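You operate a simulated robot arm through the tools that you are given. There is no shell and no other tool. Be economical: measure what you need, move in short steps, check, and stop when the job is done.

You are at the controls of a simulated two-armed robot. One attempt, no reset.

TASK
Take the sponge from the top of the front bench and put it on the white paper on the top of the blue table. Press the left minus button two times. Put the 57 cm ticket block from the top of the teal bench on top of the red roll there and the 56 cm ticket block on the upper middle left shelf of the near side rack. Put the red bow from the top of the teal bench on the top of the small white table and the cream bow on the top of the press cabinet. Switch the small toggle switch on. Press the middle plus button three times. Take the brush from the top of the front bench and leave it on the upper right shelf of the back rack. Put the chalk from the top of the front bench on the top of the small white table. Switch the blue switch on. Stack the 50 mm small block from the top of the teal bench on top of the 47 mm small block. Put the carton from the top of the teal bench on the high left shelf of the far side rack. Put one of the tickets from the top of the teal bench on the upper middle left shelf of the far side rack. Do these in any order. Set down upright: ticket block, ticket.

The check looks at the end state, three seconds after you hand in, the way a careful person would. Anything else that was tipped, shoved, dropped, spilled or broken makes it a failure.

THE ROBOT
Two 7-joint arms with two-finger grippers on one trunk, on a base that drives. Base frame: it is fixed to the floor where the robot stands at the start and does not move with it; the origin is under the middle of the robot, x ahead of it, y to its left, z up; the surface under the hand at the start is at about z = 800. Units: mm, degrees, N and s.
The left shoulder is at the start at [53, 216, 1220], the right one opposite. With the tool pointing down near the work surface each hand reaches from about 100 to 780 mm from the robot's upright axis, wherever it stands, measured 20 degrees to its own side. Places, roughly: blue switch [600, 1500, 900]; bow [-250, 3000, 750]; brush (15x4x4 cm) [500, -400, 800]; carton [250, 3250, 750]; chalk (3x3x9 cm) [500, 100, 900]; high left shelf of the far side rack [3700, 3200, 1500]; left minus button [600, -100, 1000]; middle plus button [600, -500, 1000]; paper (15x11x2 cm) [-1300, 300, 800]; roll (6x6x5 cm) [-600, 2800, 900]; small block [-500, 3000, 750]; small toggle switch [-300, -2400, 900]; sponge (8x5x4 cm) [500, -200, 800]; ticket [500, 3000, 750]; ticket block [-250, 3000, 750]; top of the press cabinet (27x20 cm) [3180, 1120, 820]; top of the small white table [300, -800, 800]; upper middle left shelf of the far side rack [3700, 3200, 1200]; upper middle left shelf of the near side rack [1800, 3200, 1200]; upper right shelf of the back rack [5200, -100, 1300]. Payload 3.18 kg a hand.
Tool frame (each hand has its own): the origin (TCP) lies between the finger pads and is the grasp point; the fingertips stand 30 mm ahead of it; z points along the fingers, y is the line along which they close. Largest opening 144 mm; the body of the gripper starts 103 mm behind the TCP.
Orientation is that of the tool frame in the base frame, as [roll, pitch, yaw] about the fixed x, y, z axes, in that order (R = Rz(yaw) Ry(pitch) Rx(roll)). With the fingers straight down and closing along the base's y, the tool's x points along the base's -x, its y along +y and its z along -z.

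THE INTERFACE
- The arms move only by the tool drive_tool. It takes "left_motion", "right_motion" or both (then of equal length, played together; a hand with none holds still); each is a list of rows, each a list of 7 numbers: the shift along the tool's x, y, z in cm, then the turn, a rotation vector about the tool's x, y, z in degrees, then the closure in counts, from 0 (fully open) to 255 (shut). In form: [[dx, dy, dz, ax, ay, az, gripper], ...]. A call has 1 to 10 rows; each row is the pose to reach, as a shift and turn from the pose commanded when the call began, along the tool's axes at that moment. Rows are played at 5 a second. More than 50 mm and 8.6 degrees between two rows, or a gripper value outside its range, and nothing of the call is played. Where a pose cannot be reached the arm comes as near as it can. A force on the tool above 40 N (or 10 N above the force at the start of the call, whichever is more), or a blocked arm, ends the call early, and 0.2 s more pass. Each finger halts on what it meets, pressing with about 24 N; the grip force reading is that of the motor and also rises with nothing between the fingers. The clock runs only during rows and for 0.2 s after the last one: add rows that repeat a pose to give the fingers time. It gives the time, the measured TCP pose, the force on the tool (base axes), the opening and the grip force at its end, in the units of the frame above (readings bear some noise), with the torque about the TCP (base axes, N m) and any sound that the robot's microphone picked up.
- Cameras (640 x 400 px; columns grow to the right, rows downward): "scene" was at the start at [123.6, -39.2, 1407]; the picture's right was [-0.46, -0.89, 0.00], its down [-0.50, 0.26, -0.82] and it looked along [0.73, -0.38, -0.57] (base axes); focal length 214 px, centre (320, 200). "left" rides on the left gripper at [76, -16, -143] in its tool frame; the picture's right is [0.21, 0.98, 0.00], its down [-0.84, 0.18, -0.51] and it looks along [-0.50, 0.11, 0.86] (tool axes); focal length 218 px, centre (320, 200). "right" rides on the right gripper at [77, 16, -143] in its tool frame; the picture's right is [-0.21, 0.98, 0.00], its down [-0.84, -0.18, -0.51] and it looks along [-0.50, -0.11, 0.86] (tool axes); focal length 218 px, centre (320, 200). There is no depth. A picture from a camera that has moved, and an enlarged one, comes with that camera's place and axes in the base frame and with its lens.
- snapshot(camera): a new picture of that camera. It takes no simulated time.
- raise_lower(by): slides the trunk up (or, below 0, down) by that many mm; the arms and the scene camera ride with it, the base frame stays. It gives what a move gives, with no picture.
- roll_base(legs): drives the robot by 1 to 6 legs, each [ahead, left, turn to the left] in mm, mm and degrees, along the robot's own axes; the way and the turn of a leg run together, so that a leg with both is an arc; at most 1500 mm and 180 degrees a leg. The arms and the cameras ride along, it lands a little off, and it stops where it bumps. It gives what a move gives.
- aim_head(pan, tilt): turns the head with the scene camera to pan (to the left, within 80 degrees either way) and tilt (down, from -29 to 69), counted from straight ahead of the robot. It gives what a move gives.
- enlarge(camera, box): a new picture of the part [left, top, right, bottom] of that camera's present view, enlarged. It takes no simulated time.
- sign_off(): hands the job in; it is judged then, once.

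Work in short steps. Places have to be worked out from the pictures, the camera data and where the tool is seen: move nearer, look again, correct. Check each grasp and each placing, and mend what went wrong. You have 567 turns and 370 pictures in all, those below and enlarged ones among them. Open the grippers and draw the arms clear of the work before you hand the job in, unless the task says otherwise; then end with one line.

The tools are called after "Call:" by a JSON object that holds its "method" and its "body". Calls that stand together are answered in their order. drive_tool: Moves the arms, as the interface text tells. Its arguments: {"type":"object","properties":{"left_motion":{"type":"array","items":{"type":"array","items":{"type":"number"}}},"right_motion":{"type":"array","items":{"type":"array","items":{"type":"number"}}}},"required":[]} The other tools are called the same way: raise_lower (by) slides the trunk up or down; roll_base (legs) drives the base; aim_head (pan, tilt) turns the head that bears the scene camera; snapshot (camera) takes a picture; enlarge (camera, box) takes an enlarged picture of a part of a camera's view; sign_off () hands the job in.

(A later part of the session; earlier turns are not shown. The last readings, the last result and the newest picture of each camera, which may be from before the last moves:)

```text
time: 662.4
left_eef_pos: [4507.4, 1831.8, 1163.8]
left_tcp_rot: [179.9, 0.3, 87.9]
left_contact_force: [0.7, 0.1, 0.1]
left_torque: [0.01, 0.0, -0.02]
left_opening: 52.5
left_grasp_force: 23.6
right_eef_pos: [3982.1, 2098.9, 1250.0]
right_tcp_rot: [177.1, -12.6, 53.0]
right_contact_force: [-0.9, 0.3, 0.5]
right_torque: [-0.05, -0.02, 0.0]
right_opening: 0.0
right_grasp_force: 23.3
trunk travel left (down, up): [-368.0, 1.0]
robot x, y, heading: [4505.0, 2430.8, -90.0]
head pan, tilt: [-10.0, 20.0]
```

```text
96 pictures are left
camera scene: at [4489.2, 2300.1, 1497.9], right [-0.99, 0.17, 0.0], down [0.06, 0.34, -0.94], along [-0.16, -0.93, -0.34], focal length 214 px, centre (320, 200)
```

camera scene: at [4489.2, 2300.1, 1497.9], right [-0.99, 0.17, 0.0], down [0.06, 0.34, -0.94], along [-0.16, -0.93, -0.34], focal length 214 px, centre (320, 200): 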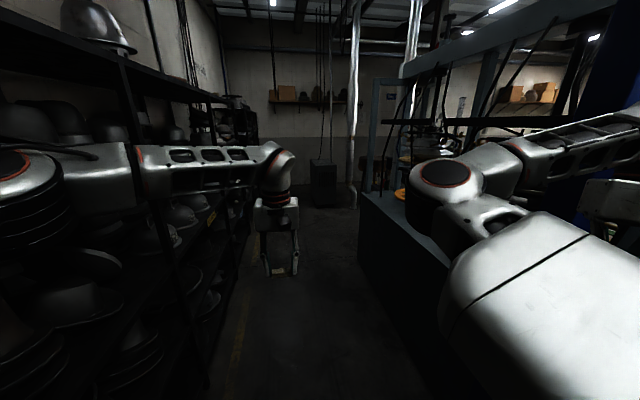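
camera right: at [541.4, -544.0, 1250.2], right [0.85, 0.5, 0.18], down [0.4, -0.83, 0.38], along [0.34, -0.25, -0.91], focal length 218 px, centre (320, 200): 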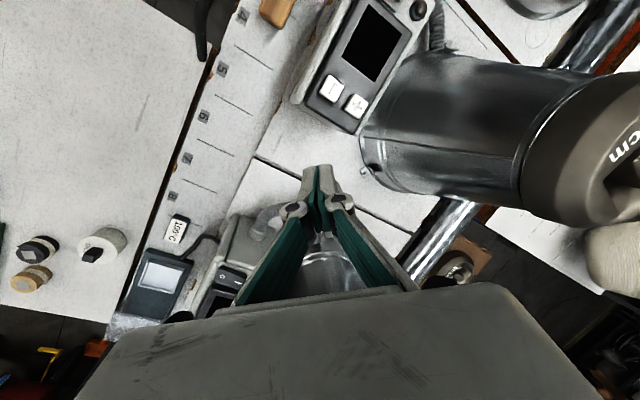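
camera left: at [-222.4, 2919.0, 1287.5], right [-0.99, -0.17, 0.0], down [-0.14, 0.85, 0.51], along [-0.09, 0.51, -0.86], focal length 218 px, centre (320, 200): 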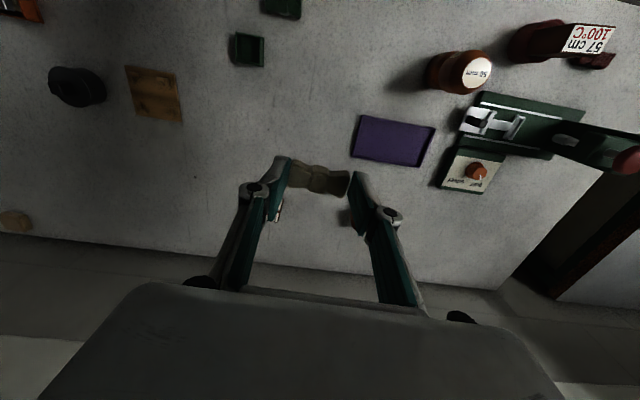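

The aisle is open; the machine ends around y≈340. I drive down and look to the right past its end.

Call:
{"method": "roll_base", "body": {"legs": [[1500, 0, 0], [1050, 0, 0]]}}

Call:
{"method": "aim_head", "body": {"pan": -79, "tilt": 22}}

Call:
{"method": "snapshot", "body": {"camera": "scene"}}

```text
time: 675.0
left_eef_pos: [4449.1, -746.0, 1162.3]
left_tcp_rot: [179.9, 0.5, 86.4]
left_contact_force: [0.1, -0.3, -0.1]
left_torque: [0.0, 0.01, -0.02]
left_opening: 52.6
left_grasp_force: 24.0
right_eef_pos: [3929.9, -464.5, 1250.7]
right_tcp_rot: [177.1, -12.5, 51.7]
right_contact_force: [-0.3, -0.6, 0.1]
right_torque: [0.03, -0.01, 0.03]
right_opening: 0.0
right_grasp_force: 24.4
trunk travel left (down, up): [-368.0, 1.0]
robot x, y, heading: [4460.1, -146.2, -91.4]
head pan, tilt: [-10.0, 20.0]
```

```text
time: 676.4
left_eef_pos: [4448.3, -745.6, 1163.1]
left_tcp_rot: [179.9, 0.4, 86.4]
left_contact_force: [-0.6, 0.7, 0.2]
left_torque: [-0.01, 0.03, -0.01]
left_opening: 52.5
left_grasp_force: 23.1
right_eef_pos: [3931.0, -464.5, 1250.8]
right_tcp_rot: [177.1, -12.5, 51.7]
right_contact_force: [0.3, 0.0, 0.2]
right_torque: [0.02, 0.0, 0.0]
right_opening: 0.2
right_grasp_force: 24.2
trunk travel left (down, up): [-368.0, 1.0]
robot x, y, heading: [4461.6, -149.4, -90.9]
head pan, tilt: [-79.0, 22.0]
```

```text
95 pictures are left
camera scene: at [4368.4, -201.0, 1494.6], right [-0.17, 0.99, 0.0], down [0.37, 0.06, -0.93], along [-0.91, -0.16, -0.37], focal length 214 px, centre (320, 200)
```

scene: 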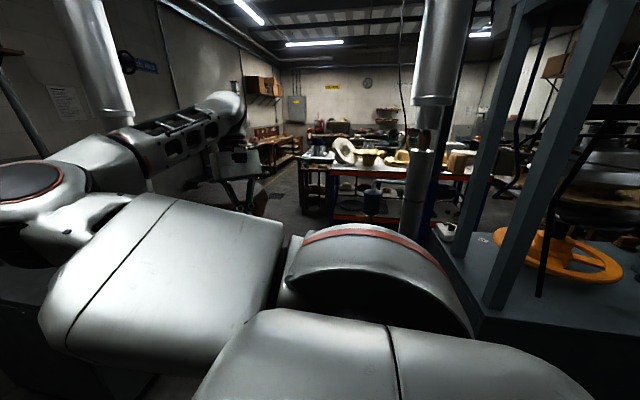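

A duct pole stands near (3720, 0). I go to y≈−560 and strafe toward −x, then look again.

Call:
{"method": "roll_base", "body": {"legs": [[410, 0, 0], [0, -1450, 0]]}}

Call:
{"method": "snapshot", "body": {"camera": "scene"}}

Call:
{"method": "aim_head", "body": {"pan": -50, "tilt": 25}}

Call:
{"method": "snapshot", "body": {"camera": "scene"}}

```text
time: 686.5
left_eef_pos: [3517.3, -1134.4, 1161.7]
left_tcp_rot: [179.8, 0.4, 86.3]
left_contact_force: [-0.6, 1.1, 0.3]
left_torque: [-0.01, -0.06, -0.02]
left_opening: 52.4
left_grasp_force: 23.8
right_eef_pos: [2999.0, -854.2, 1249.0]
right_tcp_rot: [176.9, -12.7, 51.6]
right_contact_force: [-0.5, 0.2, 0.0]
right_torque: [-0.02, -0.01, 0.0]
right_opening: 0.2
right_grasp_force: 24.3
trunk travel left (down, up): [-368.0, 1.0]
robot x, y, heading: [3530.1, -535.3, -91.2]
head pan, tilt: [-79.0, 22.0]
stopped in leg 2: the robot was blocked; the commanded pose is now the measured one
```

```text
94 pictures are left
camera scene: at [3438.3, -590.4, 1494.4], right [-0.17, 0.99, 0.0], down [0.37, 0.06, -0.93], along [-0.91, -0.16, -0.38], focal length 214 px, centre (320, 200)
```

scene: 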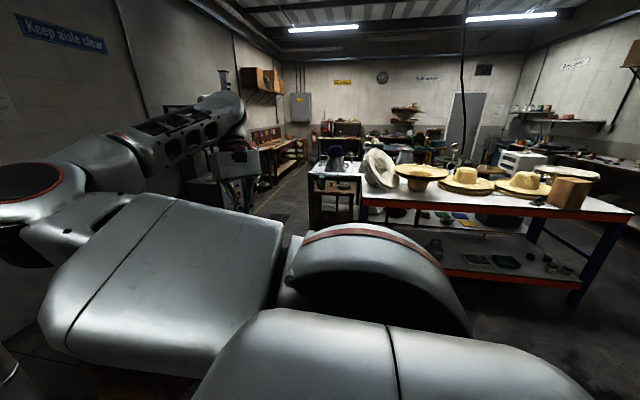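

```text
time: 687.4
left_eef_pos: [3518.5, -1134.4, 1163.5]
left_tcp_rot: [179.8, 0.3, 86.3]
left_contact_force: [-0.2, 0.0, 0.1]
left_torque: [0.0, -0.02, 0.04]
left_opening: 53.0
left_grasp_force: 23.9
right_eef_pos: [3001.3, -853.5, 1249.8]
right_tcp_rot: [177.2, -12.6, 51.5]
right_contact_force: [0.0, -0.5, 0.4]
right_torque: [0.01, 0.0, -0.02]
right_opening: 0.0
right_grasp_force: 24.5
trunk travel left (down, up): [-368.0, 1.0]
robot x, y, heading: [3528.3, -534.3, -91.3]
head pan, tilt: [-50.0, 25.0]
```

```text
93 pictures are left
camera scene: at [3459.9, -632.3, 1489.8], right [-0.63, 0.78, 0.0], down [0.33, 0.26, -0.91], along [-0.71, -0.57, -0.42], focal length 214 px, centre (320, 200)
```

scene: 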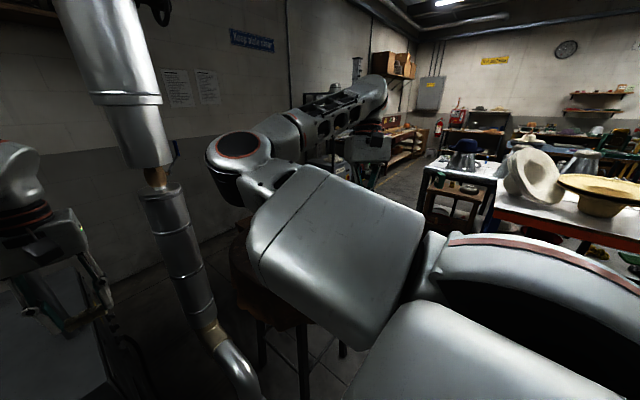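

Call:
{"method": "aim_head", "body": {"pan": -80, "tilt": 62}}

Call:
{"method": "snapshot", "body": {"camera": "scene"}}

Call:
{"method": "snapshot", "body": {"camera": "right"}}

```text
time: 688.4
left_eef_pos: [3519.7, -1136.1, 1161.8]
left_tcp_rot: [179.9, 0.4, 86.2]
left_contact_force: [0.8, -0.6, 0.0]
left_torque: [0.0, 0.03, -0.03]
left_opening: 52.7
left_grasp_force: 23.6
right_eef_pos: [3002.4, -853.2, 1250.5]
right_tcp_rot: [177.2, -12.7, 51.6]
right_contact_force: [0.3, -0.2, 0.0]
right_torque: [0.01, 0.02, -0.02]
right_opening: 0.2
right_grasp_force: 23.4
trunk travel left (down, up): [-368.0, 1.0]
robot x, y, heading: [3537.9, -533.2, -91.4]
head pan, tilt: [-80.0, 62.0]
```

```text
92 pictures are left
camera scene: at [3468.5, -584.5, 1437.5], right [-0.15, 0.99, 0.0], down [0.87, 0.13, -0.47], along [-0.46, -0.07, -0.88], focal length 214 px, centre (320, 200)
```

scene: 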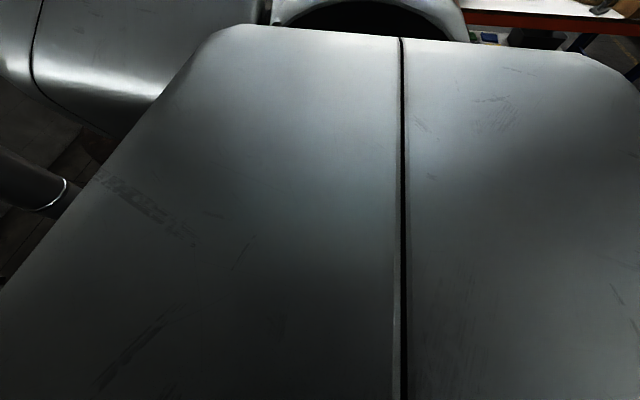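

```text
91 pictures are left
camera right: at [3035.0, -826.1, 1407.2], right [0.63, -0.77, 0.0], down [-0.74, -0.6, 0.3], along [-0.23, -0.19, -0.95], focal length 218 px, centre (320, 200)
```

right: 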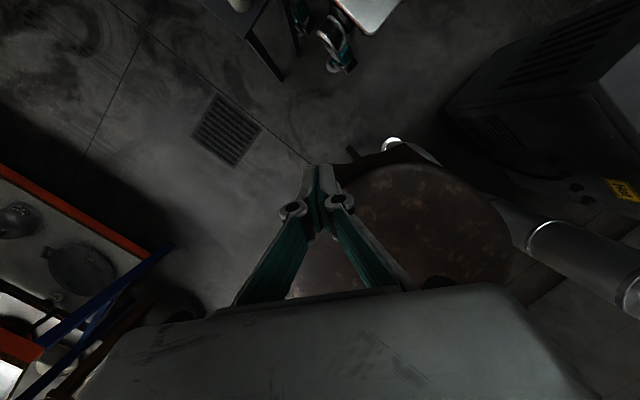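

The overhead view from the right hand shows a grey table on my right (corner near (3114, -470)) and a round stool near (2976, -1286). I retract the left hand and pass between them at y≈−790.

Call:
{"method": "drive_tool", "body": {"left_motion": [[3.8, 0, 0, 0, 0, 0, 255], [7.6, 0, 0, 0, 0, 0, 255], [11.4, 0, 0, 0, 0, 0, 255], [15, 0, 0, 0, 0, 0, 255]]}}

Call:
{"method": "roll_base", "body": {"legs": [[0, 60, 0], [255, 0, 1.3], [0, -960, 0]]}}

Call:
{"method": "aim_head", "body": {"pan": -79, "tilt": 20}}

Call:
{"method": "snapshot", "body": {"camera": "right"}}

```text
time: 689.4
left_eef_pos: [3528.0, -982.8, 1164.1]
left_tcp_rot: [179.9, 0.4, 86.4]
left_contact_force: [-0.1, -0.8, 0.1]
left_torque: [0.0, 0.01, 0.01]
left_opening: 52.8
left_grasp_force: 24.2
right_eef_pos: [3002.7, -853.7, 1251.0]
right_tcp_rot: [177.1, -12.7, 51.7]
right_contact_force: [-0.4, 0.3, 0.1]
right_torque: [-0.01, 0.01, 0.01]
right_opening: 0.1
right_grasp_force: 23.8
trunk travel left (down, up): [-368.0, 1.0]
robot x, y, heading: [3534.8, -537.5, -91.2]
head pan, tilt: [-80.0, 62.0]
```

```text
time: 695.2
left_eef_pos: [3332.0, -1234.7, 1163.1]
left_tcp_rot: [179.9, 0.4, 87.5]
left_contact_force: [0.2, -0.7, 0.7]
left_torque: [-0.03, 0.01, -0.01]
left_opening: 52.7
left_grasp_force: 24.8
right_eef_pos: [2803.1, -1115.4, 1249.7]
right_tcp_rot: [177.0, -12.7, 52.8]
right_contact_force: [0.0, -0.4, -0.2]
right_torque: [-0.01, -0.03, 0.01]
right_opening: 0.1
right_grasp_force: 24.1
trunk travel left (down, up): [-368.0, 1.0]
robot x, y, heading: [3324.2, -783.4, -89.9]
head pan, tilt: [-80.0, 62.0]
stopped in leg 3: the robot was blocked; the commanded pose is now the measured one
```

```text
time: 696.3
left_eef_pos: [3333.3, -1235.4, 1163.4]
left_tcp_rot: [180.0, 0.4, 87.4]
left_contact_force: [-0.4, -0.3, -0.7]
left_torque: [0.02, -0.01, 0.04]
left_opening: 52.4
left_grasp_force: 24.0
right_eef_pos: [2804.6, -1113.6, 1249.6]
right_tcp_rot: [177.0, -12.7, 52.8]
right_contact_force: [-1.0, -0.3, -1.2]
right_torque: [0.01, 0.01, 0.0]
right_opening: 0.0
right_grasp_force: 24.5
trunk travel left (down, up): [-368.0, 1.0]
robot x, y, heading: [3327.8, -782.1, -90.3]
head pan, tilt: [-79.0, 20.0]
```

```text
90 pictures are left
camera right: at [2837.4, -1087.0, 1407.3], right [0.65, -0.76, 0.0], down [-0.73, -0.62, 0.3], along [-0.23, -0.2, -0.95], focal length 218 px, centre (320, 200)
```

right: 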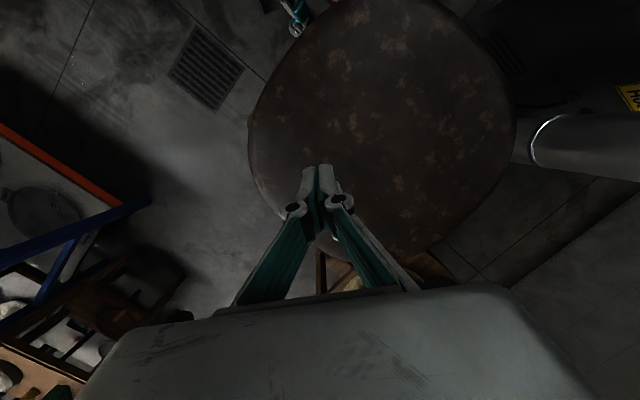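

The gap here is only about 490 mm. Before taking the long way, I turn to face −x and check the space north of the grey table.

Call:
{"method": "roll_base", "body": {"legs": [[0, 330, 0], [-300, 0, 0], [0, 0, -90]]}}

Call:
{"method": "aim_head", "body": {"pan": -15, "tilt": 30}}

Call:
{"method": "snapshot", "body": {"camera": "scene"}}

```text
time: 703.9
left_eef_pos: [3311.5, -784.9, 1161.7]
left_tcp_rot: [180.0, 0.3, 34.8]
left_contact_force: [-0.6, -1.4, -0.2]
left_torque: [0.12, 0.03, -0.02]
left_opening: 53.0
left_grasp_force: 23.8
right_eef_pos: [3085.4, -293.6, 1249.9]
right_tcp_rot: [177.2, -12.7, 0.2]
right_contact_force: [-1.0, -1.4, 0.0]
right_torque: [0.12, 0.05, 0.0]
right_opening: 0.0
right_grasp_force: 24.2
trunk travel left (down, up): [-368.0, 1.0]
robot x, y, heading: [3665.6, -507.9, -142.5]
head pan, tilt: [-79.0, 20.0]
stopped in leg 3: the robot was blocked; the commanded pose is now the measured one
```

```text
time: 705.2
left_eef_pos: [3311.6, -781.0, 1163.4]
left_tcp_rot: [179.9, 0.3, 34.7]
left_contact_force: [0.3, 0.5, -1.3]
left_torque: [0.03, 0.01, -0.04]
left_opening: 52.9
left_grasp_force: 24.1
right_eef_pos: [3085.0, -291.2, 1250.1]
right_tcp_rot: [177.1, -12.7, 0.1]
right_contact_force: [0.0, -0.1, 0.7]
right_torque: [-0.01, 0.01, 0.01]
right_opening: 0.3
right_grasp_force: 24.1
trunk travel left (down, up): [-368.0, 1.0]
robot x, y, heading: [3659.1, -505.4, -142.5]
head pan, tilt: [-15.0, 30.0]
```

```text
89 pictures are left
camera scene: at [3549.6, -564.2, 1481.8], right [-0.38, 0.93, 0.0], down [0.46, 0.19, -0.87], along [-0.8, -0.33, -0.5], focal length 214 px, centre (320, 200)
```

scene: 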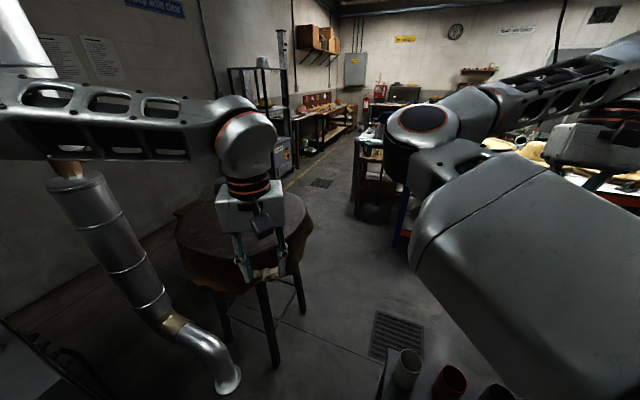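

From this view the base proves narrower (about 450 mm wide, 600 long): facing −x I can pass between the table legs (a 566 mm gap). I move back, turn to heading 180° and drive through at y≈−753.

Call:
{"method": "roll_base", "body": {"legs": [[-12, 312, 0], [0, 0, -37.5]]}}

Call:
{"method": "aim_head", "body": {"pan": 0, "tilt": 40}}

Call:
{"method": "snapshot", "body": {"camera": "scene"}}

```text
time: 710.3
left_eef_pos: [3416.1, -748.8, 1162.4]
left_tcp_rot: [179.8, 0.4, -3.0]
left_contact_force: [0.2, 0.6, 0.5]
left_torque: [-0.02, 0.0, -0.01]
left_opening: 52.8
left_grasp_force: 23.9
right_eef_pos: [3539.2, -222.0, 1249.7]
right_tcp_rot: [177.0, -12.8, -37.6]
right_contact_force: [0.4, -0.8, -0.1]
right_torque: [-0.01, 0.02, 0.0]
right_opening: 0.0
right_grasp_force: 24.3
trunk travel left (down, up): [-368.0, 1.0]
robot x, y, heading: [3867.5, -749.0, 179.4]
head pan, tilt: [-15.0, 30.0]
```

```text
time: 711.1
left_eef_pos: [3416.1, -749.7, 1163.2]
left_tcp_rot: [179.8, 0.4, -3.0]
left_contact_force: [0.5, 0.0, -1.2]
left_torque: [-0.02, -0.02, 0.03]
left_opening: 52.8
left_grasp_force: 24.3
right_eef_pos: [3538.0, -223.5, 1251.3]
right_tcp_rot: [176.9, -12.8, -37.6]
right_contact_force: [-0.3, -0.3, -0.3]
right_torque: [0.0, 0.01, 0.0]
right_opening: 0.0
right_grasp_force: 24.2
trunk travel left (down, up): [-368.0, 1.0]
robot x, y, heading: [3862.0, -744.3, 179.6]
head pan, tilt: [0.0, 40.0]
```

```text
88 pictures are left
camera scene: at [3738.8, -745.5, 1466.5], right [0.01, 1.0, 0.0], down [0.64, -0.01, -0.77], along [-0.77, 0.01, -0.64], focal length 214 px, centre (320, 200)
```

scene: 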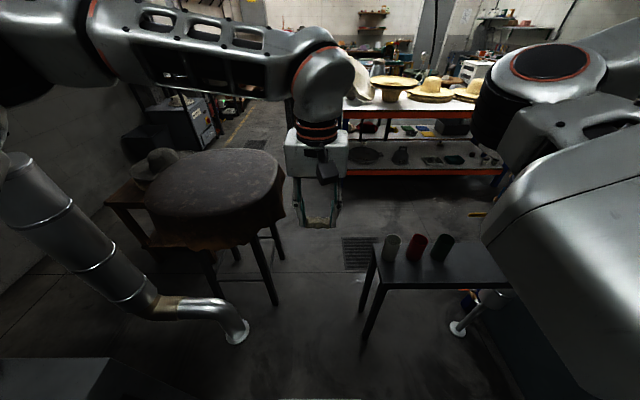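

Clear overview: the gap is centred at y≈−758. I drive through.

Call:
{"method": "roll_base", "body": {"legs": [[0, 14, 0.4], [1260, 0, 0]]}}

Call:
{"method": "aim_head", "body": {"pan": -75, "tilt": 20}}

Call:
{"method": "snapshot", "body": {"camera": "scene"}}

```text
time: 717.8
left_eef_pos: [2158.3, -752.1, 1163.1]
left_tcp_rot: [179.9, 0.4, -3.3]
left_contact_force: [0.5, 0.0, 0.3]
left_torque: [0.0, 0.02, 0.01]
left_opening: 52.6
left_grasp_force: 24.5
right_eef_pos: [2283.7, -225.8, 1250.5]
right_tcp_rot: [177.1, -12.7, -38.1]
right_contact_force: [-0.6, 0.4, 0.3]
right_torque: [0.03, -0.02, -0.02]
right_opening: 0.0
right_grasp_force: 24.2
trunk travel left (down, up): [-368.0, 1.0]
robot x, y, heading: [2604.5, -755.4, 179.3]
head pan, tilt: [0.0, 40.0]
```

```text
time: 719.3
left_eef_pos: [2160.5, -751.9, 1164.0]
left_tcp_rot: [179.9, 0.4, -3.5]
left_contact_force: [0.3, 0.3, -0.3]
left_torque: [0.01, 0.01, 0.02]
left_opening: 52.8
left_grasp_force: 24.0
right_eef_pos: [2284.3, -225.9, 1250.6]
right_tcp_rot: [177.0, -12.6, -37.9]
right_contact_force: [0.3, 0.5, -0.5]
right_torque: [-0.01, 0.03, 0.01]
right_opening: 0.1
right_grasp_force: 23.6
trunk travel left (down, up): [-368.0, 1.0]
robot x, y, heading: [2607.2, -754.5, 179.4]
head pan, tilt: [-75.0, 20.0]
```

```text
87 pictures are left
camera scene: at [2544.5, -661.4, 1497.9], right [0.97, 0.25, 0.0], down [0.08, -0.33, -0.94], along [-0.23, 0.91, -0.34], focal length 214 px, centre (320, 200)
```

scene: 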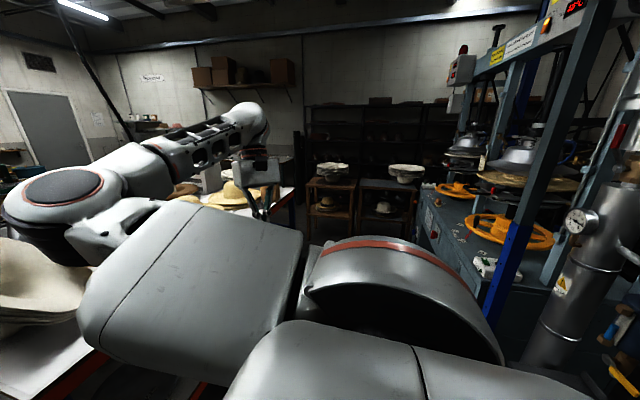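

I turn to heading 90° and look up the aisle at the press front.

Call:
{"method": "roll_base", "body": {"legs": [[0, 0, -89.5], [700, 0, 0]]}}

Call:
{"method": "aim_head", "body": {"pan": -30, "tilt": 30}}

Call:
{"method": "snapshot", "body": {"camera": "scene"}}

```text
time: 721.2
left_eef_pos: [2177.5, -618.3, 1164.0]
left_tcp_rot: [179.8, 0.3, -18.2]
left_contact_force: [0.5, -0.6, 0.3]
left_torque: [-0.06, 0.01, -0.02]
left_opening: 53.1
left_grasp_force: 24.2
right_eef_pos: [2433.5, -141.4, 1249.4]
right_tcp_rot: [176.9, -12.6, -52.8]
right_contact_force: [0.0, 0.8, -0.5]
right_torque: [-0.06, 0.02, 0.01]
right_opening: 0.0
right_grasp_force: 23.9
trunk travel left (down, up): [-368.0, 1.0]
robot x, y, heading: [2608.1, -736.2, 164.3]
head pan, tilt: [-75.0, 20.0]
stopped in leg 1: the robot was blocked; the commanded pose is now the measured one
```

```text
time: 722.3
left_eef_pos: [2176.8, -618.8, 1163.2]
left_tcp_rot: [179.8, 0.4, -18.3]
left_contact_force: [-0.2, -0.6, 0.1]
left_torque: [-0.03, 0.03, -0.02]
left_opening: 52.8
left_grasp_force: 23.9
right_eef_pos: [2432.2, -142.1, 1250.0]
right_tcp_rot: [177.2, -12.7, -52.9]
right_contact_force: [0.0, -0.6, 0.3]
right_torque: [-0.01, 0.0, -0.01]
right_opening: 0.1
right_grasp_force: 24.3
trunk travel left (down, up): [-368.0, 1.0]
robot x, y, heading: [2606.3, -733.5, 164.1]
head pan, tilt: [-30.0, 30.0]
```

```text
86 pictures are left
camera scene: at [2507.7, -657.6, 1481.8], right [0.72, 0.7, 0.0], down [0.35, -0.36, -0.87], along [-0.61, 0.62, -0.5], focal length 214 px, centre (320, 200)
```

scene: 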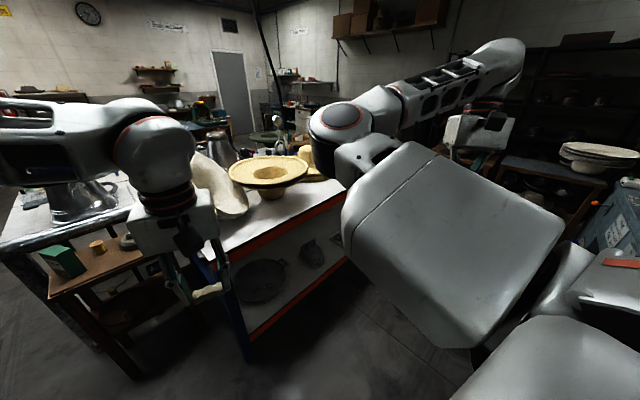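

The round table's leg stops the turn. I shift north 250 mm first, then finish the turn.

Call:
{"method": "roll_base", "body": {"legs": [[11, -257, 0], [0, 0, -74], [400, 0, 0]]}}

Call:
{"method": "aim_head", "body": {"pan": -35, "tilt": 30}}

Call:
{"method": "snapshot", "body": {"camera": "scene"}}

```text
time: 729.3
left_eef_pos: [2648.5, 77.7, 1164.8]
left_tcp_rot: [-180.0, 0.5, -91.5]
left_contact_force: [0.2, 0.3, -0.3]
left_torque: [0.02, 0.01, 0.03]
left_opening: 52.7
left_grasp_force: 24.0
right_eef_pos: [3176.7, -37.2, 1249.5]
right_tcp_rot: [176.1, -12.1, -127.6]
right_contact_force: [-0.9, 0.6, 0.7]
right_torque: [-0.04, -0.01, 0.0]
right_opening: 0.0
right_grasp_force: 24.1
trunk travel left (down, up): [-368.0, 1.0]
robot x, y, heading: [2665.3, -367.2, 91.2]
head pan, tilt: [-30.0, 30.0]
stopped in leg 3: the robot was blocked; the commanded pose is now the measured one
```

```text
time: 730.0
left_eef_pos: [2648.4, 77.6, 1163.8]
left_tcp_rot: [-179.9, 0.6, -91.5]
left_contact_force: [0.0, 0.7, 0.1]
left_torque: [-0.03, -0.03, -0.03]
left_opening: 53.0
left_grasp_force: 24.3
right_eef_pos: [3176.4, -38.1, 1248.1]
right_tcp_rot: [176.1, -12.1, -127.5]
right_contact_force: [-0.1, -1.0, -0.1]
right_torque: [-0.03, -0.02, -0.02]
right_opening: 0.0
right_grasp_force: 23.5
trunk travel left (down, up): [-368.0, 1.0]
robot x, y, heading: [2664.8, -365.7, 91.3]
head pan, tilt: [-35.0, 30.0]
```

```text
85 pictures are left
camera scene: at [2712.1, -253.8, 1482.4], right [0.83, -0.56, 0.0], down [-0.28, -0.41, -0.87], along [0.48, 0.72, -0.5], focal length 214 px, centre (320, 200)
```

scene: 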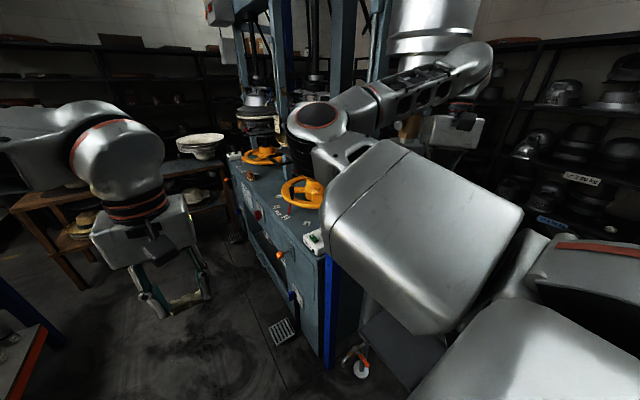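

The right elbow/forearm is against the machine's pipe. I shift west, raise the left hand, and turn to heading −90 so I can back up the aisle with the right arm over the work table.

Call:
{"method": "drive_tool", "body": {"left_motion": [[0, 0, -4, 0, 0, 0, 255], [0, 0, -8, 0, 0, 0, 255]]}}

Call:
{"method": "roll_base", "body": {"legs": [[-60, 90, 0], [0, 0, 90], [0, 0, 88]]}}

Call:
{"method": "aim_head", "body": {"pan": 75, "tilt": 30}}

Call:
{"method": "snapshot", "body": {"camera": "scene"}}

```text
time: 730.6
left_eef_pos: [2647.4, 76.5, 1244.9]
left_tcp_rot: [-179.9, 0.5, -91.4]
left_contact_force: [0.7, -0.2, -0.2]
left_torque: [-0.03, 0.0, -0.01]
left_opening: 52.8
left_grasp_force: 24.0
right_eef_pos: [3176.3, -36.8, 1249.3]
right_tcp_rot: [176.1, -12.2, -127.5]
right_contact_force: [-0.8, -0.3, -0.3]
right_torque: [0.01, -0.02, 0.01]
right_opening: 0.1
right_grasp_force: 24.1
trunk travel left (down, up): [-368.0, 1.0]
robot x, y, heading: [2668.7, -366.1, 91.0]
head pan, tilt: [-35.0, 30.0]
```

```text
time: 739.6
left_eef_pos: [2566.9, -874.9, 1242.6]
left_tcp_rot: [179.8, 0.3, 85.4]
left_contact_force: [-0.6, 0.3, 0.3]
left_torque: [0.0, 0.02, 0.01]
left_opening: 52.8
left_grasp_force: 23.5
right_eef_pos: [2045.1, -733.1, 1246.7]
right_tcp_rot: [176.1, -12.5, 49.4]
right_contact_force: [0.1, 0.2, 0.1]
right_torque: [-0.04, -0.01, 0.0]
right_opening: 0.0
right_grasp_force: 23.4
trunk travel left (down, up): [-368.0, 1.0]
robot x, y, heading: [2576.7, -426.4, -92.2]
head pan, tilt: [-35.0, 30.0]
```

```text
time: 741.5
left_eef_pos: [2564.8, -875.1, 1241.6]
left_tcp_rot: [179.8, 0.2, 85.5]
left_contact_force: [0.5, -0.8, -0.4]
left_torque: [-0.02, -0.02, -0.03]
left_opening: 52.9
left_grasp_force: 24.1
right_eef_pos: [2043.9, -732.6, 1246.4]
right_tcp_rot: [176.1, -12.5, 49.3]
right_contact_force: [-0.9, -0.1, -0.7]
right_torque: [0.0, 0.03, -0.01]
right_opening: 0.2
right_grasp_force: 24.1
trunk travel left (down, up): [-368.0, 1.0]
robot x, y, heading: [2578.1, -430.4, -91.9]
head pan, tilt: [75.0, 30.0]
```

```text
84 pictures are left
camera scene: at [2663.3, -493.6, 1481.8], right [-0.29, -0.96, 0.0], down [-0.48, 0.15, -0.87], along [0.83, -0.25, -0.5], focal length 214 px, centre (320, 200)
```

scene: 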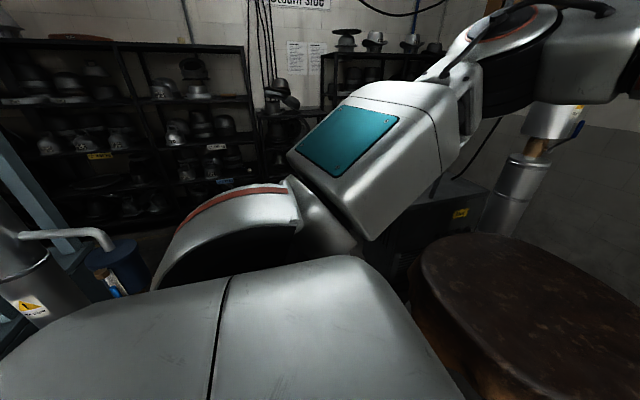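

Now I square the heading and back up the aisle, then look at the press front.

Call:
{"method": "roll_base", "body": {"legs": [[0, 0, 2], [-1000, 0, 0]]}}

Call:
{"method": "snapshot", "body": {"camera": "scene"}}

```text
time: 746.9
left_eef_pos: [2580.6, 97.3, 1242.7]
left_tcp_rot: [179.9, 0.3, 88.5]
left_contact_force: [0.3, 0.5, -0.5]
left_torque: [-0.02, -0.01, -0.05]
left_opening: 52.7
left_grasp_force: 23.5
right_eef_pos: [2052.2, 213.4, 1246.8]
right_tcp_rot: [176.2, -12.6, 52.6]
right_contact_force: [-0.4, 0.7, 1.3]
right_torque: [-0.04, 0.04, 0.0]
right_opening: 0.0
right_grasp_force: 23.8
trunk travel left (down, up): [-368.0, 1.0]
robot x, y, heading: [2569.0, 545.7, -88.9]
head pan, tilt: [75.0, 30.0]
```

```text
83 pictures are left
camera scene: at [2657.4, 485.0, 1481.8], right [-0.24, -0.97, 0.0], down [-0.49, 0.12, -0.87], along [0.84, -0.21, -0.5], focal length 214 px, centre (320, 200)
```

scene: 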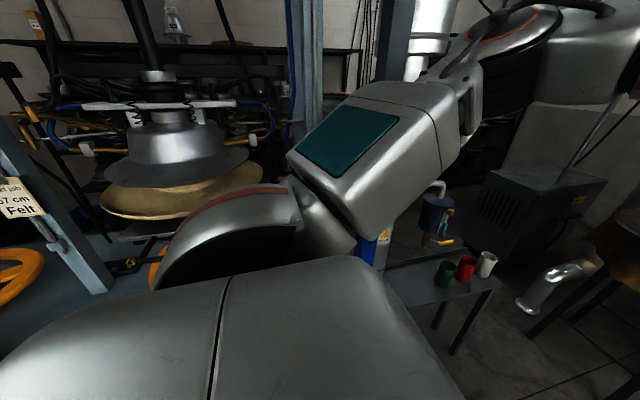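

Call:
{"method": "roll_base", "body": {"legs": [[-470, 0, 0], [0, 0, 30]]}}

Call:
{"method": "aim_head", "body": {"pan": 70, "tilt": 30}}

Call:
{"method": "snapshot", "body": {"camera": "scene"}}

```text
time: 751.2
left_eef_pos: [2797.4, 629.3, 1243.3]
left_tcp_rot: [179.8, 0.3, 119.3]
left_contact_force: [-0.7, -0.2, -0.6]
left_torque: [-0.01, 0.04, 0.0]
left_opening: 52.8
left_grasp_force: 24.2
right_eef_pos: [2286.3, 458.6, 1247.1]
right_tcp_rot: [176.2, -12.5, 83.4]
right_contact_force: [0.5, -0.8, 0.4]
right_torque: [-0.03, 0.03, 0.01]
right_opening: 0.1
right_grasp_force: 23.8
trunk travel left (down, up): [-368.0, 1.0]
robot x, y, heading: [2553.4, 1008.3, -58.0]
head pan, tilt: [75.0, 30.0]
```

```text
time: 751.8
left_eef_pos: [2797.7, 630.8, 1242.6]
left_tcp_rot: [179.8, 0.3, 119.4]
left_contact_force: [-0.9, -0.7, 0.0]
left_torque: [0.03, -0.02, 0.0]
left_opening: 52.8
left_grasp_force: 23.8
right_eef_pos: [2284.9, 458.4, 1246.7]
right_tcp_rot: [176.1, -12.5, 83.2]
right_contact_force: [-0.6, 0.4, -0.2]
right_torque: [0.01, -0.01, -0.04]
right_opening: 0.0
right_grasp_force: 23.9
trunk travel left (down, up): [-368.0, 1.0]
robot x, y, heading: [2558.7, 1008.2, -58.4]
head pan, tilt: [70.0, 30.0]
```

```text
82 pictures are left
camera scene: at [2668.9, 993.7, 1481.8], right [0.21, -0.98, 0.0], down [-0.49, -0.1, -0.87], along [0.85, 0.18, -0.5], focal length 214 px, centre (320, 200)
```

scene: 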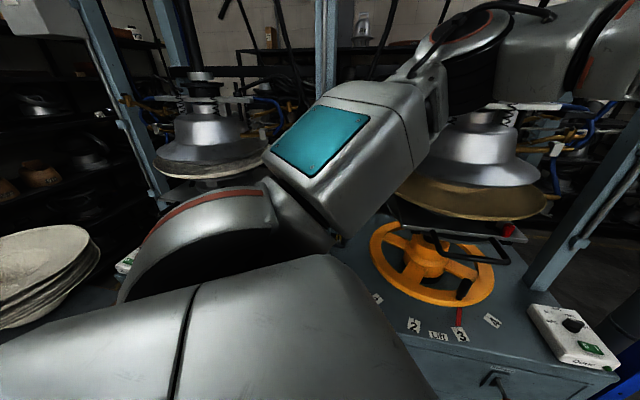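

The cabinet top between the two presses is at about (3150, 1120). I turn to heading −20 so the left arm can reach it.

Call:
{"method": "roll_base", "body": {"legs": [[0, 0, 38]]}}

Call:
{"method": "aim_head", "body": {"pan": 30, "tilt": 38}}

Call:
{"method": "snapshot", "body": {"camera": "scene"}}

```text
time: 754.0
left_eef_pos: [2980.8, 862.7, 1243.3]
left_tcp_rot: [179.8, 0.3, 157.8]
left_contact_force: [1.2, 0.2, 0.2]
left_torque: [-0.01, 0.01, 0.0]
left_opening: 52.8
left_grasp_force: 23.9
right_eef_pos: [2685.8, 407.9, 1246.3]
right_tcp_rot: [176.1, -12.5, 121.7]
right_contact_force: [0.2, 0.4, -0.7]
right_torque: [-0.02, 0.0, 0.05]
right_opening: 0.0
right_grasp_force: 24.2
trunk travel left (down, up): [-368.0, 1.0]
robot x, y, heading: [2557.6, 1007.5, -19.6]
head pan, tilt: [70.0, 30.0]
```

```text
time: 755.1
left_eef_pos: [2981.2, 862.5, 1241.3]
left_tcp_rot: [179.8, 0.2, 157.8]
left_contact_force: [-0.4, -0.2, -0.2]
left_torque: [0.03, 0.01, 0.0]
left_opening: 52.7
left_grasp_force: 24.2
right_eef_pos: [2686.9, 408.4, 1246.7]
right_tcp_rot: [176.2, -12.5, 121.8]
right_contact_force: [-0.1, -0.3, 0.2]
right_torque: [0.01, 0.01, -0.04]
right_opening: 0.1
right_grasp_force: 23.8
trunk travel left (down, up): [-368.0, 1.0]
robot x, y, heading: [2557.0, 1005.7, -19.8]
head pan, tilt: [30.0, 38.0]
```

```text
81 pictures are left
camera scene: at [2682.2, 1011.6, 1469.5], right [0.18, -0.98, 0.0], down [-0.61, -0.11, -0.79], along [0.78, 0.14, -0.62], focal length 214 px, centre (320, 200)
```

scene: 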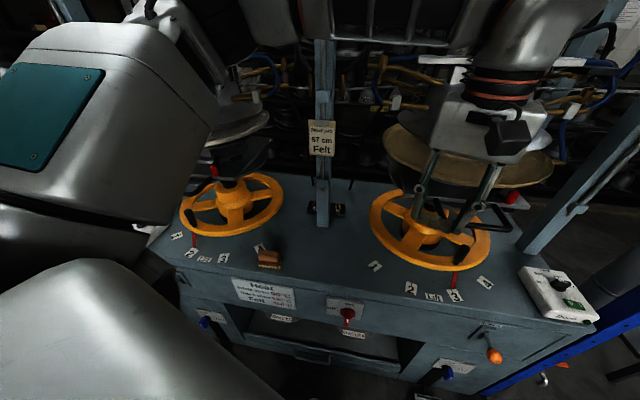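

The free patch between the two hand-wheels is at about (3175, 1085, 820). I move the hand laterally in front of it first.

Call:
{"method": "drive_tool", "body": {"left_motion": [[1.7, 4.1, 0, 0, 0, -4.4, 255], [3.4, 8.2, 0, 0, 0, -8.8, 255], [5, 12.3, 0, 0, 0, -13.2, 255], [6.7, 16.4, 0, 0, 0, -17.6, 255], [8.4, 20.6, 0, 0, 0, -22, 255], [8.4, 20.6, 0, 0, 0, -22, 255]]}}

Call:
{"method": "snapshot", "body": {"camera": "left"}}

```text
time: 756.5
left_eef_pos: [2978.3, 1084.0, 1244.3]
left_tcp_rot: [179.9, 0.4, 179.9]
left_contact_force: [0.6, -0.2, 0.4]
left_torque: [0.04, 0.06, 0.0]
left_opening: 52.9
left_grasp_force: 23.9
right_eef_pos: [2685.8, 407.4, 1245.7]
right_tcp_rot: [176.1, -12.6, 121.8]
right_contact_force: [0.2, -0.6, -0.4]
right_torque: [0.02, 0.0, -0.01]
right_opening: 0.1
right_grasp_force: 24.3
trunk travel left (down, up): [-368.0, 1.0]
robot x, y, heading: [2558.5, 1011.8, -19.5]
head pan, tilt: [30.0, 38.0]
```

```text
80 pictures are left
camera left: at [2900.4, 1067.6, 1386.0], right [-0.21, 0.98, 0.0], down [0.84, 0.18, 0.51], along [0.5, 0.11, -0.86], focal length 218 px, centre (320, 200)
```

left: 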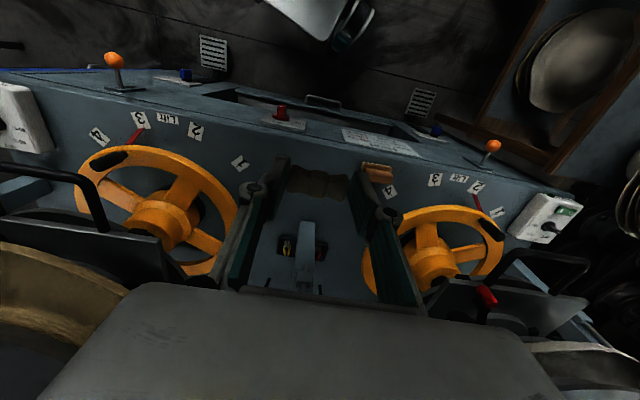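

The patch is clear between the wheels. I bring the bow forward and down to just above it.

Call:
{"method": "drive_tool", "body": {"left_motion": [[-2.1, 0.1, 3.8, 0, 0, 0, 255], [-4.2, 0.2, 7.6, 0, 0, 0, 255], [-6.2, 0.4, 11.5, 0, 0, 0, 255], [-8.3, 0.5, 15.3, 0, 0, 0, 255], [-10.4, 0.6, 19.1, 0, 0, 0, 255], [-12.5, 0.8, 22.9, 0, 0, 0, 255], [-14.5, 0.9, 26.8, 0, 0, 0, 255], [-16.6, 1, 30.6, 0, 0, 0, 255], [-18.7, 1.1, 34.4, 0, 0, 0, 255], [-18.7, 1.1, 34.4, 0, 0, 0, 255]]}}

Call:
{"method": "snapshot", "body": {"camera": "left"}}

Call:
{"method": "snapshot", "body": {"camera": "scene"}}

```text
time: 758.7
left_eef_pos: [3167.9, 1096.9, 899.3]
left_tcp_rot: [179.9, 0.4, 179.7]
left_contact_force: [0.6, 0.7, 0.0]
left_torque: [0.03, -0.01, 0.01]
left_opening: 52.9
left_grasp_force: 24.0
right_eef_pos: [2685.9, 408.1, 1246.5]
right_tcp_rot: [176.1, -12.5, 121.8]
right_contact_force: [0.0, -1.0, -0.3]
right_torque: [-0.01, -0.04, 0.0]
right_opening: 0.0
right_grasp_force: 24.0
trunk travel left (down, up): [-368.0, 1.0]
robot x, y, heading: [2560.2, 1009.7, -19.8]
head pan, tilt: [30.0, 38.0]
```

```text
79 pictures are left
camera left: at [3090.8, 1080.1, 1041.2], right [-0.2, 0.98, 0.0], down [0.84, 0.18, 0.51], along [0.5, 0.1, -0.86], focal length 218 px, centre (320, 200)
```

left: 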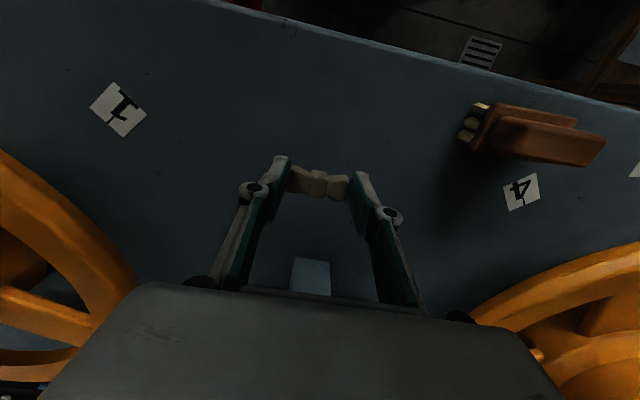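

```text
78 pictures are left
camera scene: at [2681.4, 1011.6, 1469.6], right [0.18, -0.98, 0.0], down [-0.61, -0.11, -0.79], along [0.78, 0.14, -0.62], focal length 214 px, centre (320, 200)
```

scene: 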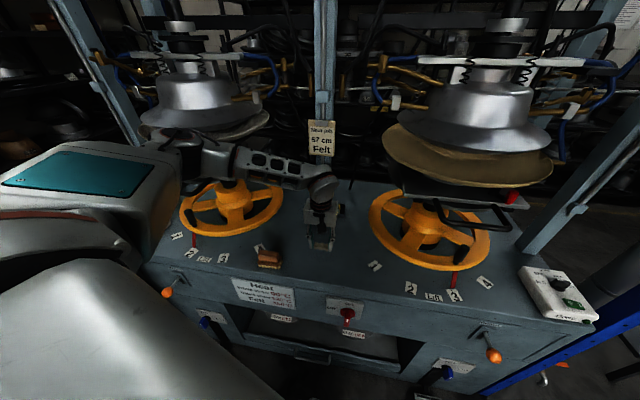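

Perfect spot. I lower gently to contact.

Call:
{"method": "drive_tool", "body": {"left_motion": [[0, 0, 1.5, 0, 0, 0, 255], [0, 0, 2.8, 0, 0, 0, 255], [0, 0, 3.5, 0, 0, 0, 255], [0, 0, 4, 0, 0, 0, 255], [0, 0, 4.3, 0, 0, 0, 255]]}}

Call:
{"method": "drive_tool", "body": {"left_motion": [[0, 0, 0.2, 0, 0, 0, 255], [0, 0, 0.4, 0, 0, 0, 255], [0, 0, 0.6, 0, 0, 0, 255]]}}

```text
time: 759.9
left_eef_pos: [3171.1, 1095.3, 859.1]
left_tcp_rot: [-179.9, 0.6, 179.7]
left_contact_force: [-1.0, 5.1, 28.1]
left_torque: [0.28, -0.14, 0.15]
left_opening: 52.8
left_grasp_force: 24.1
right_eef_pos: [2684.4, 408.4, 1247.9]
right_tcp_rot: [176.0, -12.5, 121.8]
right_contact_force: [-0.6, 0.1, 0.2]
right_torque: [0.0, 0.01, 0.03]
right_opening: 0.0
right_grasp_force: 23.5
trunk travel left (down, up): [-368.0, 1.0]
robot x, y, heading: [2557.2, 1006.5, -19.7]
head pan, tilt: [30.0, 38.0]
```

```text
time: 760.7
left_eef_pos: [3170.5, 1095.2, 854.4]
left_tcp_rot: [-179.9, 0.8, 179.8]
left_contact_force: [1.7, 3.0, 33.5]
left_torque: [0.14, -0.19, 0.02]
left_opening: 52.7
left_grasp_force: 23.9
right_eef_pos: [2684.3, 407.0, 1246.9]
right_tcp_rot: [175.9, -12.4, 121.8]
right_contact_force: [-0.1, -0.3, -0.3]
right_torque: [0.0, 0.0, 0.02]
right_opening: 0.0
right_grasp_force: 23.9
trunk travel left (down, up): [-368.0, 1.0]
robot x, y, heading: [2560.5, 1008.2, -19.9]
head pan, tilt: [30.0, 38.0]
```

Contact. I relieve, open, and lift away.

Call:
{"method": "drive_tool", "body": {"left_motion": [[0, 0, -0.3, 0, 0, 0, 255], [0, 0, -0.3, 0, 0, 0, 160], [0, 0, -0.3, 0, 0, 0, 135], [0, 0, -0.3, 0, 0, 0, 120], [0, 0, -2, 0, 0, 0, 120], [0, 0, -6, 0, 0, 0, 120], [0, 0, -10, 0, 0, 0, 120], [0, 0, -14, 0, 0, 0, 120], [1, 0, -18, 0, 0, 0, 120], [3, 0, -22, 0, 0, 0, 120]]}}

Call:
{"method": "snapshot", "body": {"camera": "left"}}

```text
time: 762.9
left_eef_pos: [3139.6, 1094.3, 1071.3]
left_tcp_rot: [179.9, 0.4, 179.7]
left_contact_force: [0.2, -0.5, -0.1]
left_torque: [-0.02, -0.05, 0.04]
left_opening: 76.4
left_grasp_force: 0.1
right_eef_pos: [2685.2, 408.5, 1247.2]
right_tcp_rot: [176.2, -12.5, 121.8]
right_contact_force: [-0.5, 0.2, 1.2]
right_torque: [0.02, -0.04, -0.01]
right_opening: 0.3
right_grasp_force: 23.5
trunk travel left (down, up): [-368.0, 1.0]
robot x, y, heading: [2559.6, 1007.2, -20.0]
head pan, tilt: [30.0, 38.0]
```

```text
77 pictures are left
camera left: at [3061.4, 1077.7, 1212.5], right [-0.21, 0.98, 0.0], down [0.84, 0.18, 0.51], along [0.5, 0.11, -0.86], focal length 218 px, centre (320, 200)
```

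left: 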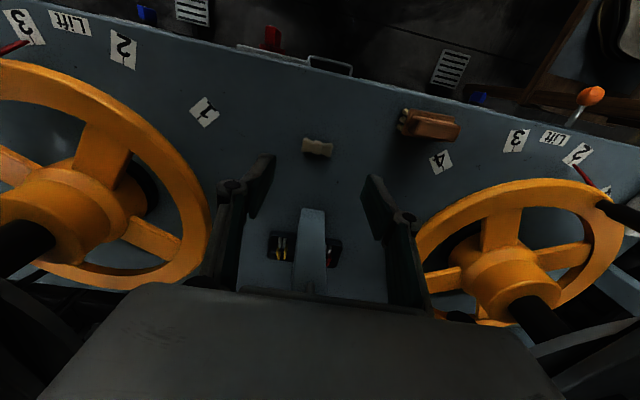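

The cream bow is placed. I retract, turn to heading −90, and back north toward the corridor, checking the trolley gap on the way.

Call:
{"method": "drive_tool", "body": {"left_motion": [[1, 0, -4, 0, 0, 0, 120], [3, 0, -8, 0, 0, 0, 160], [6.5, 0, -11, 0, 0, 0, 255], [10, 0, -14, 0, 0, 0, 255], [13, 0, -16, 0, 0, 0, 255], [16, 0, -17, 0, 0, 0, 255]]}}

Call:
{"method": "roll_base", "body": {"legs": [[0, 0, -70], [-500, 70, 0]]}}

Call:
{"method": "aim_head", "body": {"pan": -80, "tilt": 35}}

Call:
{"method": "snapshot", "body": {"camera": "right"}}

Call:
{"method": "snapshot", "body": {"camera": "scene"}}

```text
time: 764.3
left_eef_pos: [2975.5, 1095.4, 1241.3]
left_tcp_rot: [179.9, 0.4, 179.9]
left_contact_force: [0.0, 0.0, -1.2]
left_torque: [0.01, 0.0, 0.01]
left_opening: 0.0
left_grasp_force: 23.9
right_eef_pos: [2684.6, 409.6, 1246.6]
right_tcp_rot: [176.0, -12.5, 121.8]
right_contact_force: [-0.5, -0.3, 0.3]
right_torque: [0.01, -0.02, -0.03]
right_opening: 0.0
right_grasp_force: 24.1
trunk travel left (down, up): [-368.0, 1.0]
robot x, y, heading: [2556.9, 1007.5, -19.6]
head pan, tilt: [30.0, 38.0]
```

```text
time: 770.3
left_eef_pos: [2849.0, 1126.0, 1240.4]
left_tcp_rot: [180.0, 0.3, 109.5]
left_contact_force: [-0.2, 0.2, -0.6]
left_torque: [0.01, -0.05, -0.01]
left_opening: 0.0
left_grasp_force: 24.2
right_eef_pos: [2103.9, 1168.2, 1245.7]
right_tcp_rot: [176.1, -12.4, 51.4]
right_contact_force: [-0.9, 0.1, 0.3]
right_torque: [0.03, 0.02, 0.01]
right_opening: 0.0
right_grasp_force: 24.1
trunk travel left (down, up): [-368.0, 1.0]
robot x, y, heading: [2627.0, 1495.2, -89.9]
head pan, tilt: [30.0, 38.0]
stopped in leg 2: the robot was blocked; the commanded pose is now the measured one
```

```text
time: 772.2
left_eef_pos: [2849.3, 1125.9, 1240.5]
left_tcp_rot: [179.9, 0.4, 109.5]
left_contact_force: [-0.3, -0.2, -0.6]
left_torque: [0.01, 0.0, 0.01]
left_opening: 0.0
left_grasp_force: 23.8
right_eef_pos: [2103.8, 1169.2, 1246.2]
right_tcp_rot: [176.0, -12.5, 51.4]
right_contact_force: [0.2, -0.1, -0.2]
right_torque: [0.03, -0.02, -0.01]
right_opening: 0.1
right_grasp_force: 24.1
trunk travel left (down, up): [-368.0, 1.0]
robot x, y, heading: [2626.6, 1491.9, -90.4]
head pan, tilt: [-80.0, 35.0]
```

```text
76 pictures are left
camera right: at [2135.1, 1197.3, 1402.9], right [0.63, -0.78, 0.02], down [-0.75, -0.59, 0.3], along [-0.22, -0.2, -0.95], focal length 218 px, centre (320, 200)
```

right: 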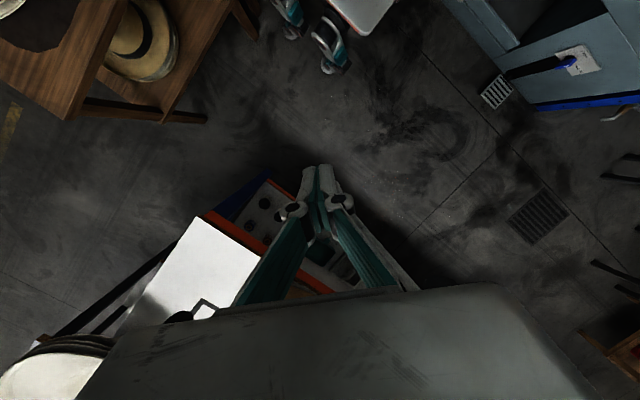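

```text
75 pictures are left
camera scene: at [2539.7, 1436.8, 1474.0], right [-0.17, 0.98, 0.0], down [0.56, 0.1, -0.82], along [-0.81, -0.14, -0.57], focal length 214 px, centre (320, 200)
```

scene: 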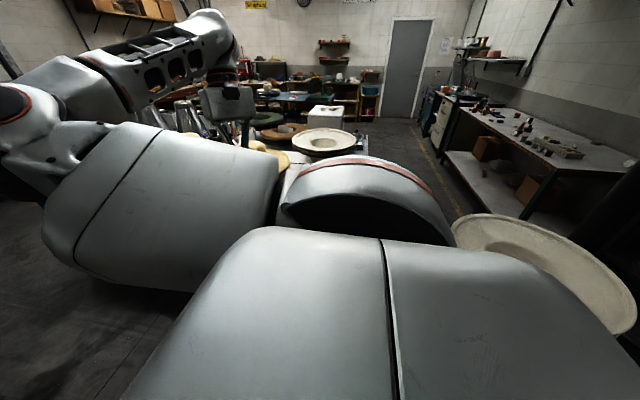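

The north gap is closed by a second trolley. From the south end there's a passage west to my start area, so I go back south and look that way.

Call:
{"method": "roll_base", "body": {"legs": [[1500, -40, 0], [450, 0, 0], [0, 0, -90]]}}

Call:
{"method": "aim_head", "body": {"pan": 10, "tilt": 30}}

Call:
{"method": "snapshot", "body": {"camera": "scene"}}

```text
refused: leg 1 is longer than a leg can be; nothing moved
```

```text
time: 773.9
left_eef_pos: [2848.7, 1126.1, 1239.8]
left_tcp_rot: [179.9, 0.4, 109.5]
left_contact_force: [0.7, 0.8, 0.0]
left_torque: [0.01, 0.02, 0.01]
left_opening: 0.0
left_grasp_force: 24.0
right_eef_pos: [2104.4, 1167.7, 1246.9]
right_tcp_rot: [176.0, -12.5, 51.4]
right_contact_force: [-0.6, -0.1, 0.3]
right_torque: [0.0, -0.03, -0.02]
right_opening: 0.1
right_grasp_force: 24.1
trunk travel left (down, up): [-368.0, 1.0]
robot x, y, heading: [2622.7, 1492.1, -89.9]
head pan, tilt: [10.0, 30.0]
```

```text
74 pictures are left
camera scene: at [2642.0, 1363.1, 1481.8], right [-0.98, -0.17, 0.0], down [-0.09, 0.49, -0.87], along [0.15, -0.85, -0.5], focal length 214 px, centre (320, 200)
```

scene: 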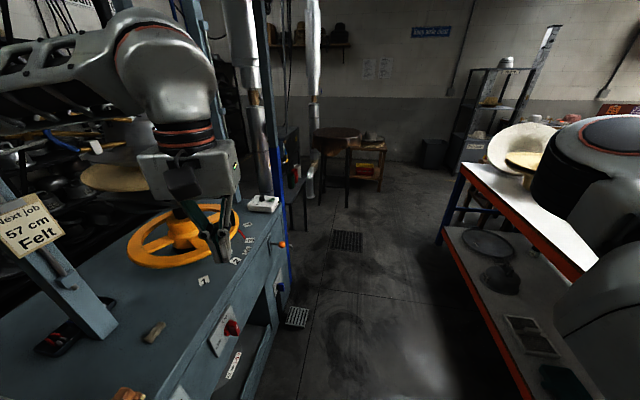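

Call:
{"method": "roll_base", "body": {"legs": [[1440, -20, 0], [500, 0, 0], [0, 0, -90]]}}

Call:
{"method": "snapshot", "body": {"camera": "scene"}}

```text
time: 778.5
left_eef_pos: [2829.1, 227.5, 1248.2]
left_tcp_rot: [179.7, 2.3, 109.8]
left_contact_force: [-0.5, -0.8, -0.4]
left_torque: [0.05, 0.02, 0.0]
left_opening: 0.0
left_grasp_force: 23.6
right_eef_pos: [2079.6, 252.6, 1247.8]
right_tcp_rot: [175.0, -11.9, 52.6]
right_contact_force: [0.1, -1.1, -0.1]
right_torque: [0.05, 0.0, 0.02]
right_opening: 0.0
right_grasp_force: 23.7
trunk travel left (down, up): [-368.0, 1.0]
robot x, y, heading: [2602.8, 561.5, -89.1]
head pan, tilt: [10.0, 30.0]
stopped in leg 1: the robot was blocked; the commanded pose is now the measured one
```

```text
73 pictures are left
camera scene: at [2612.9, 460.6, 1484.6], right [-0.98, -0.19, 0.0], down [-0.09, 0.47, -0.88], along [0.17, -0.86, -0.48], focal length 214 px, centre (320, 200)
```

scene: 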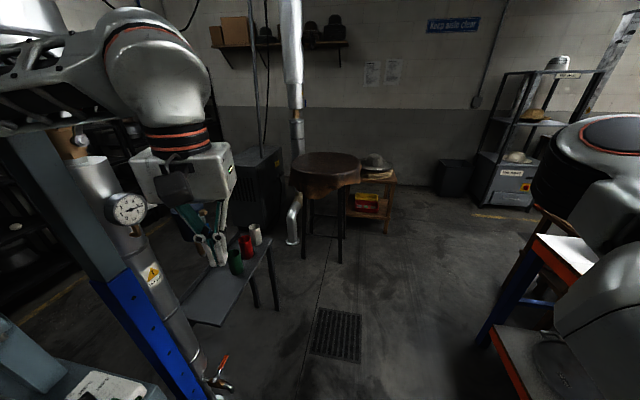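

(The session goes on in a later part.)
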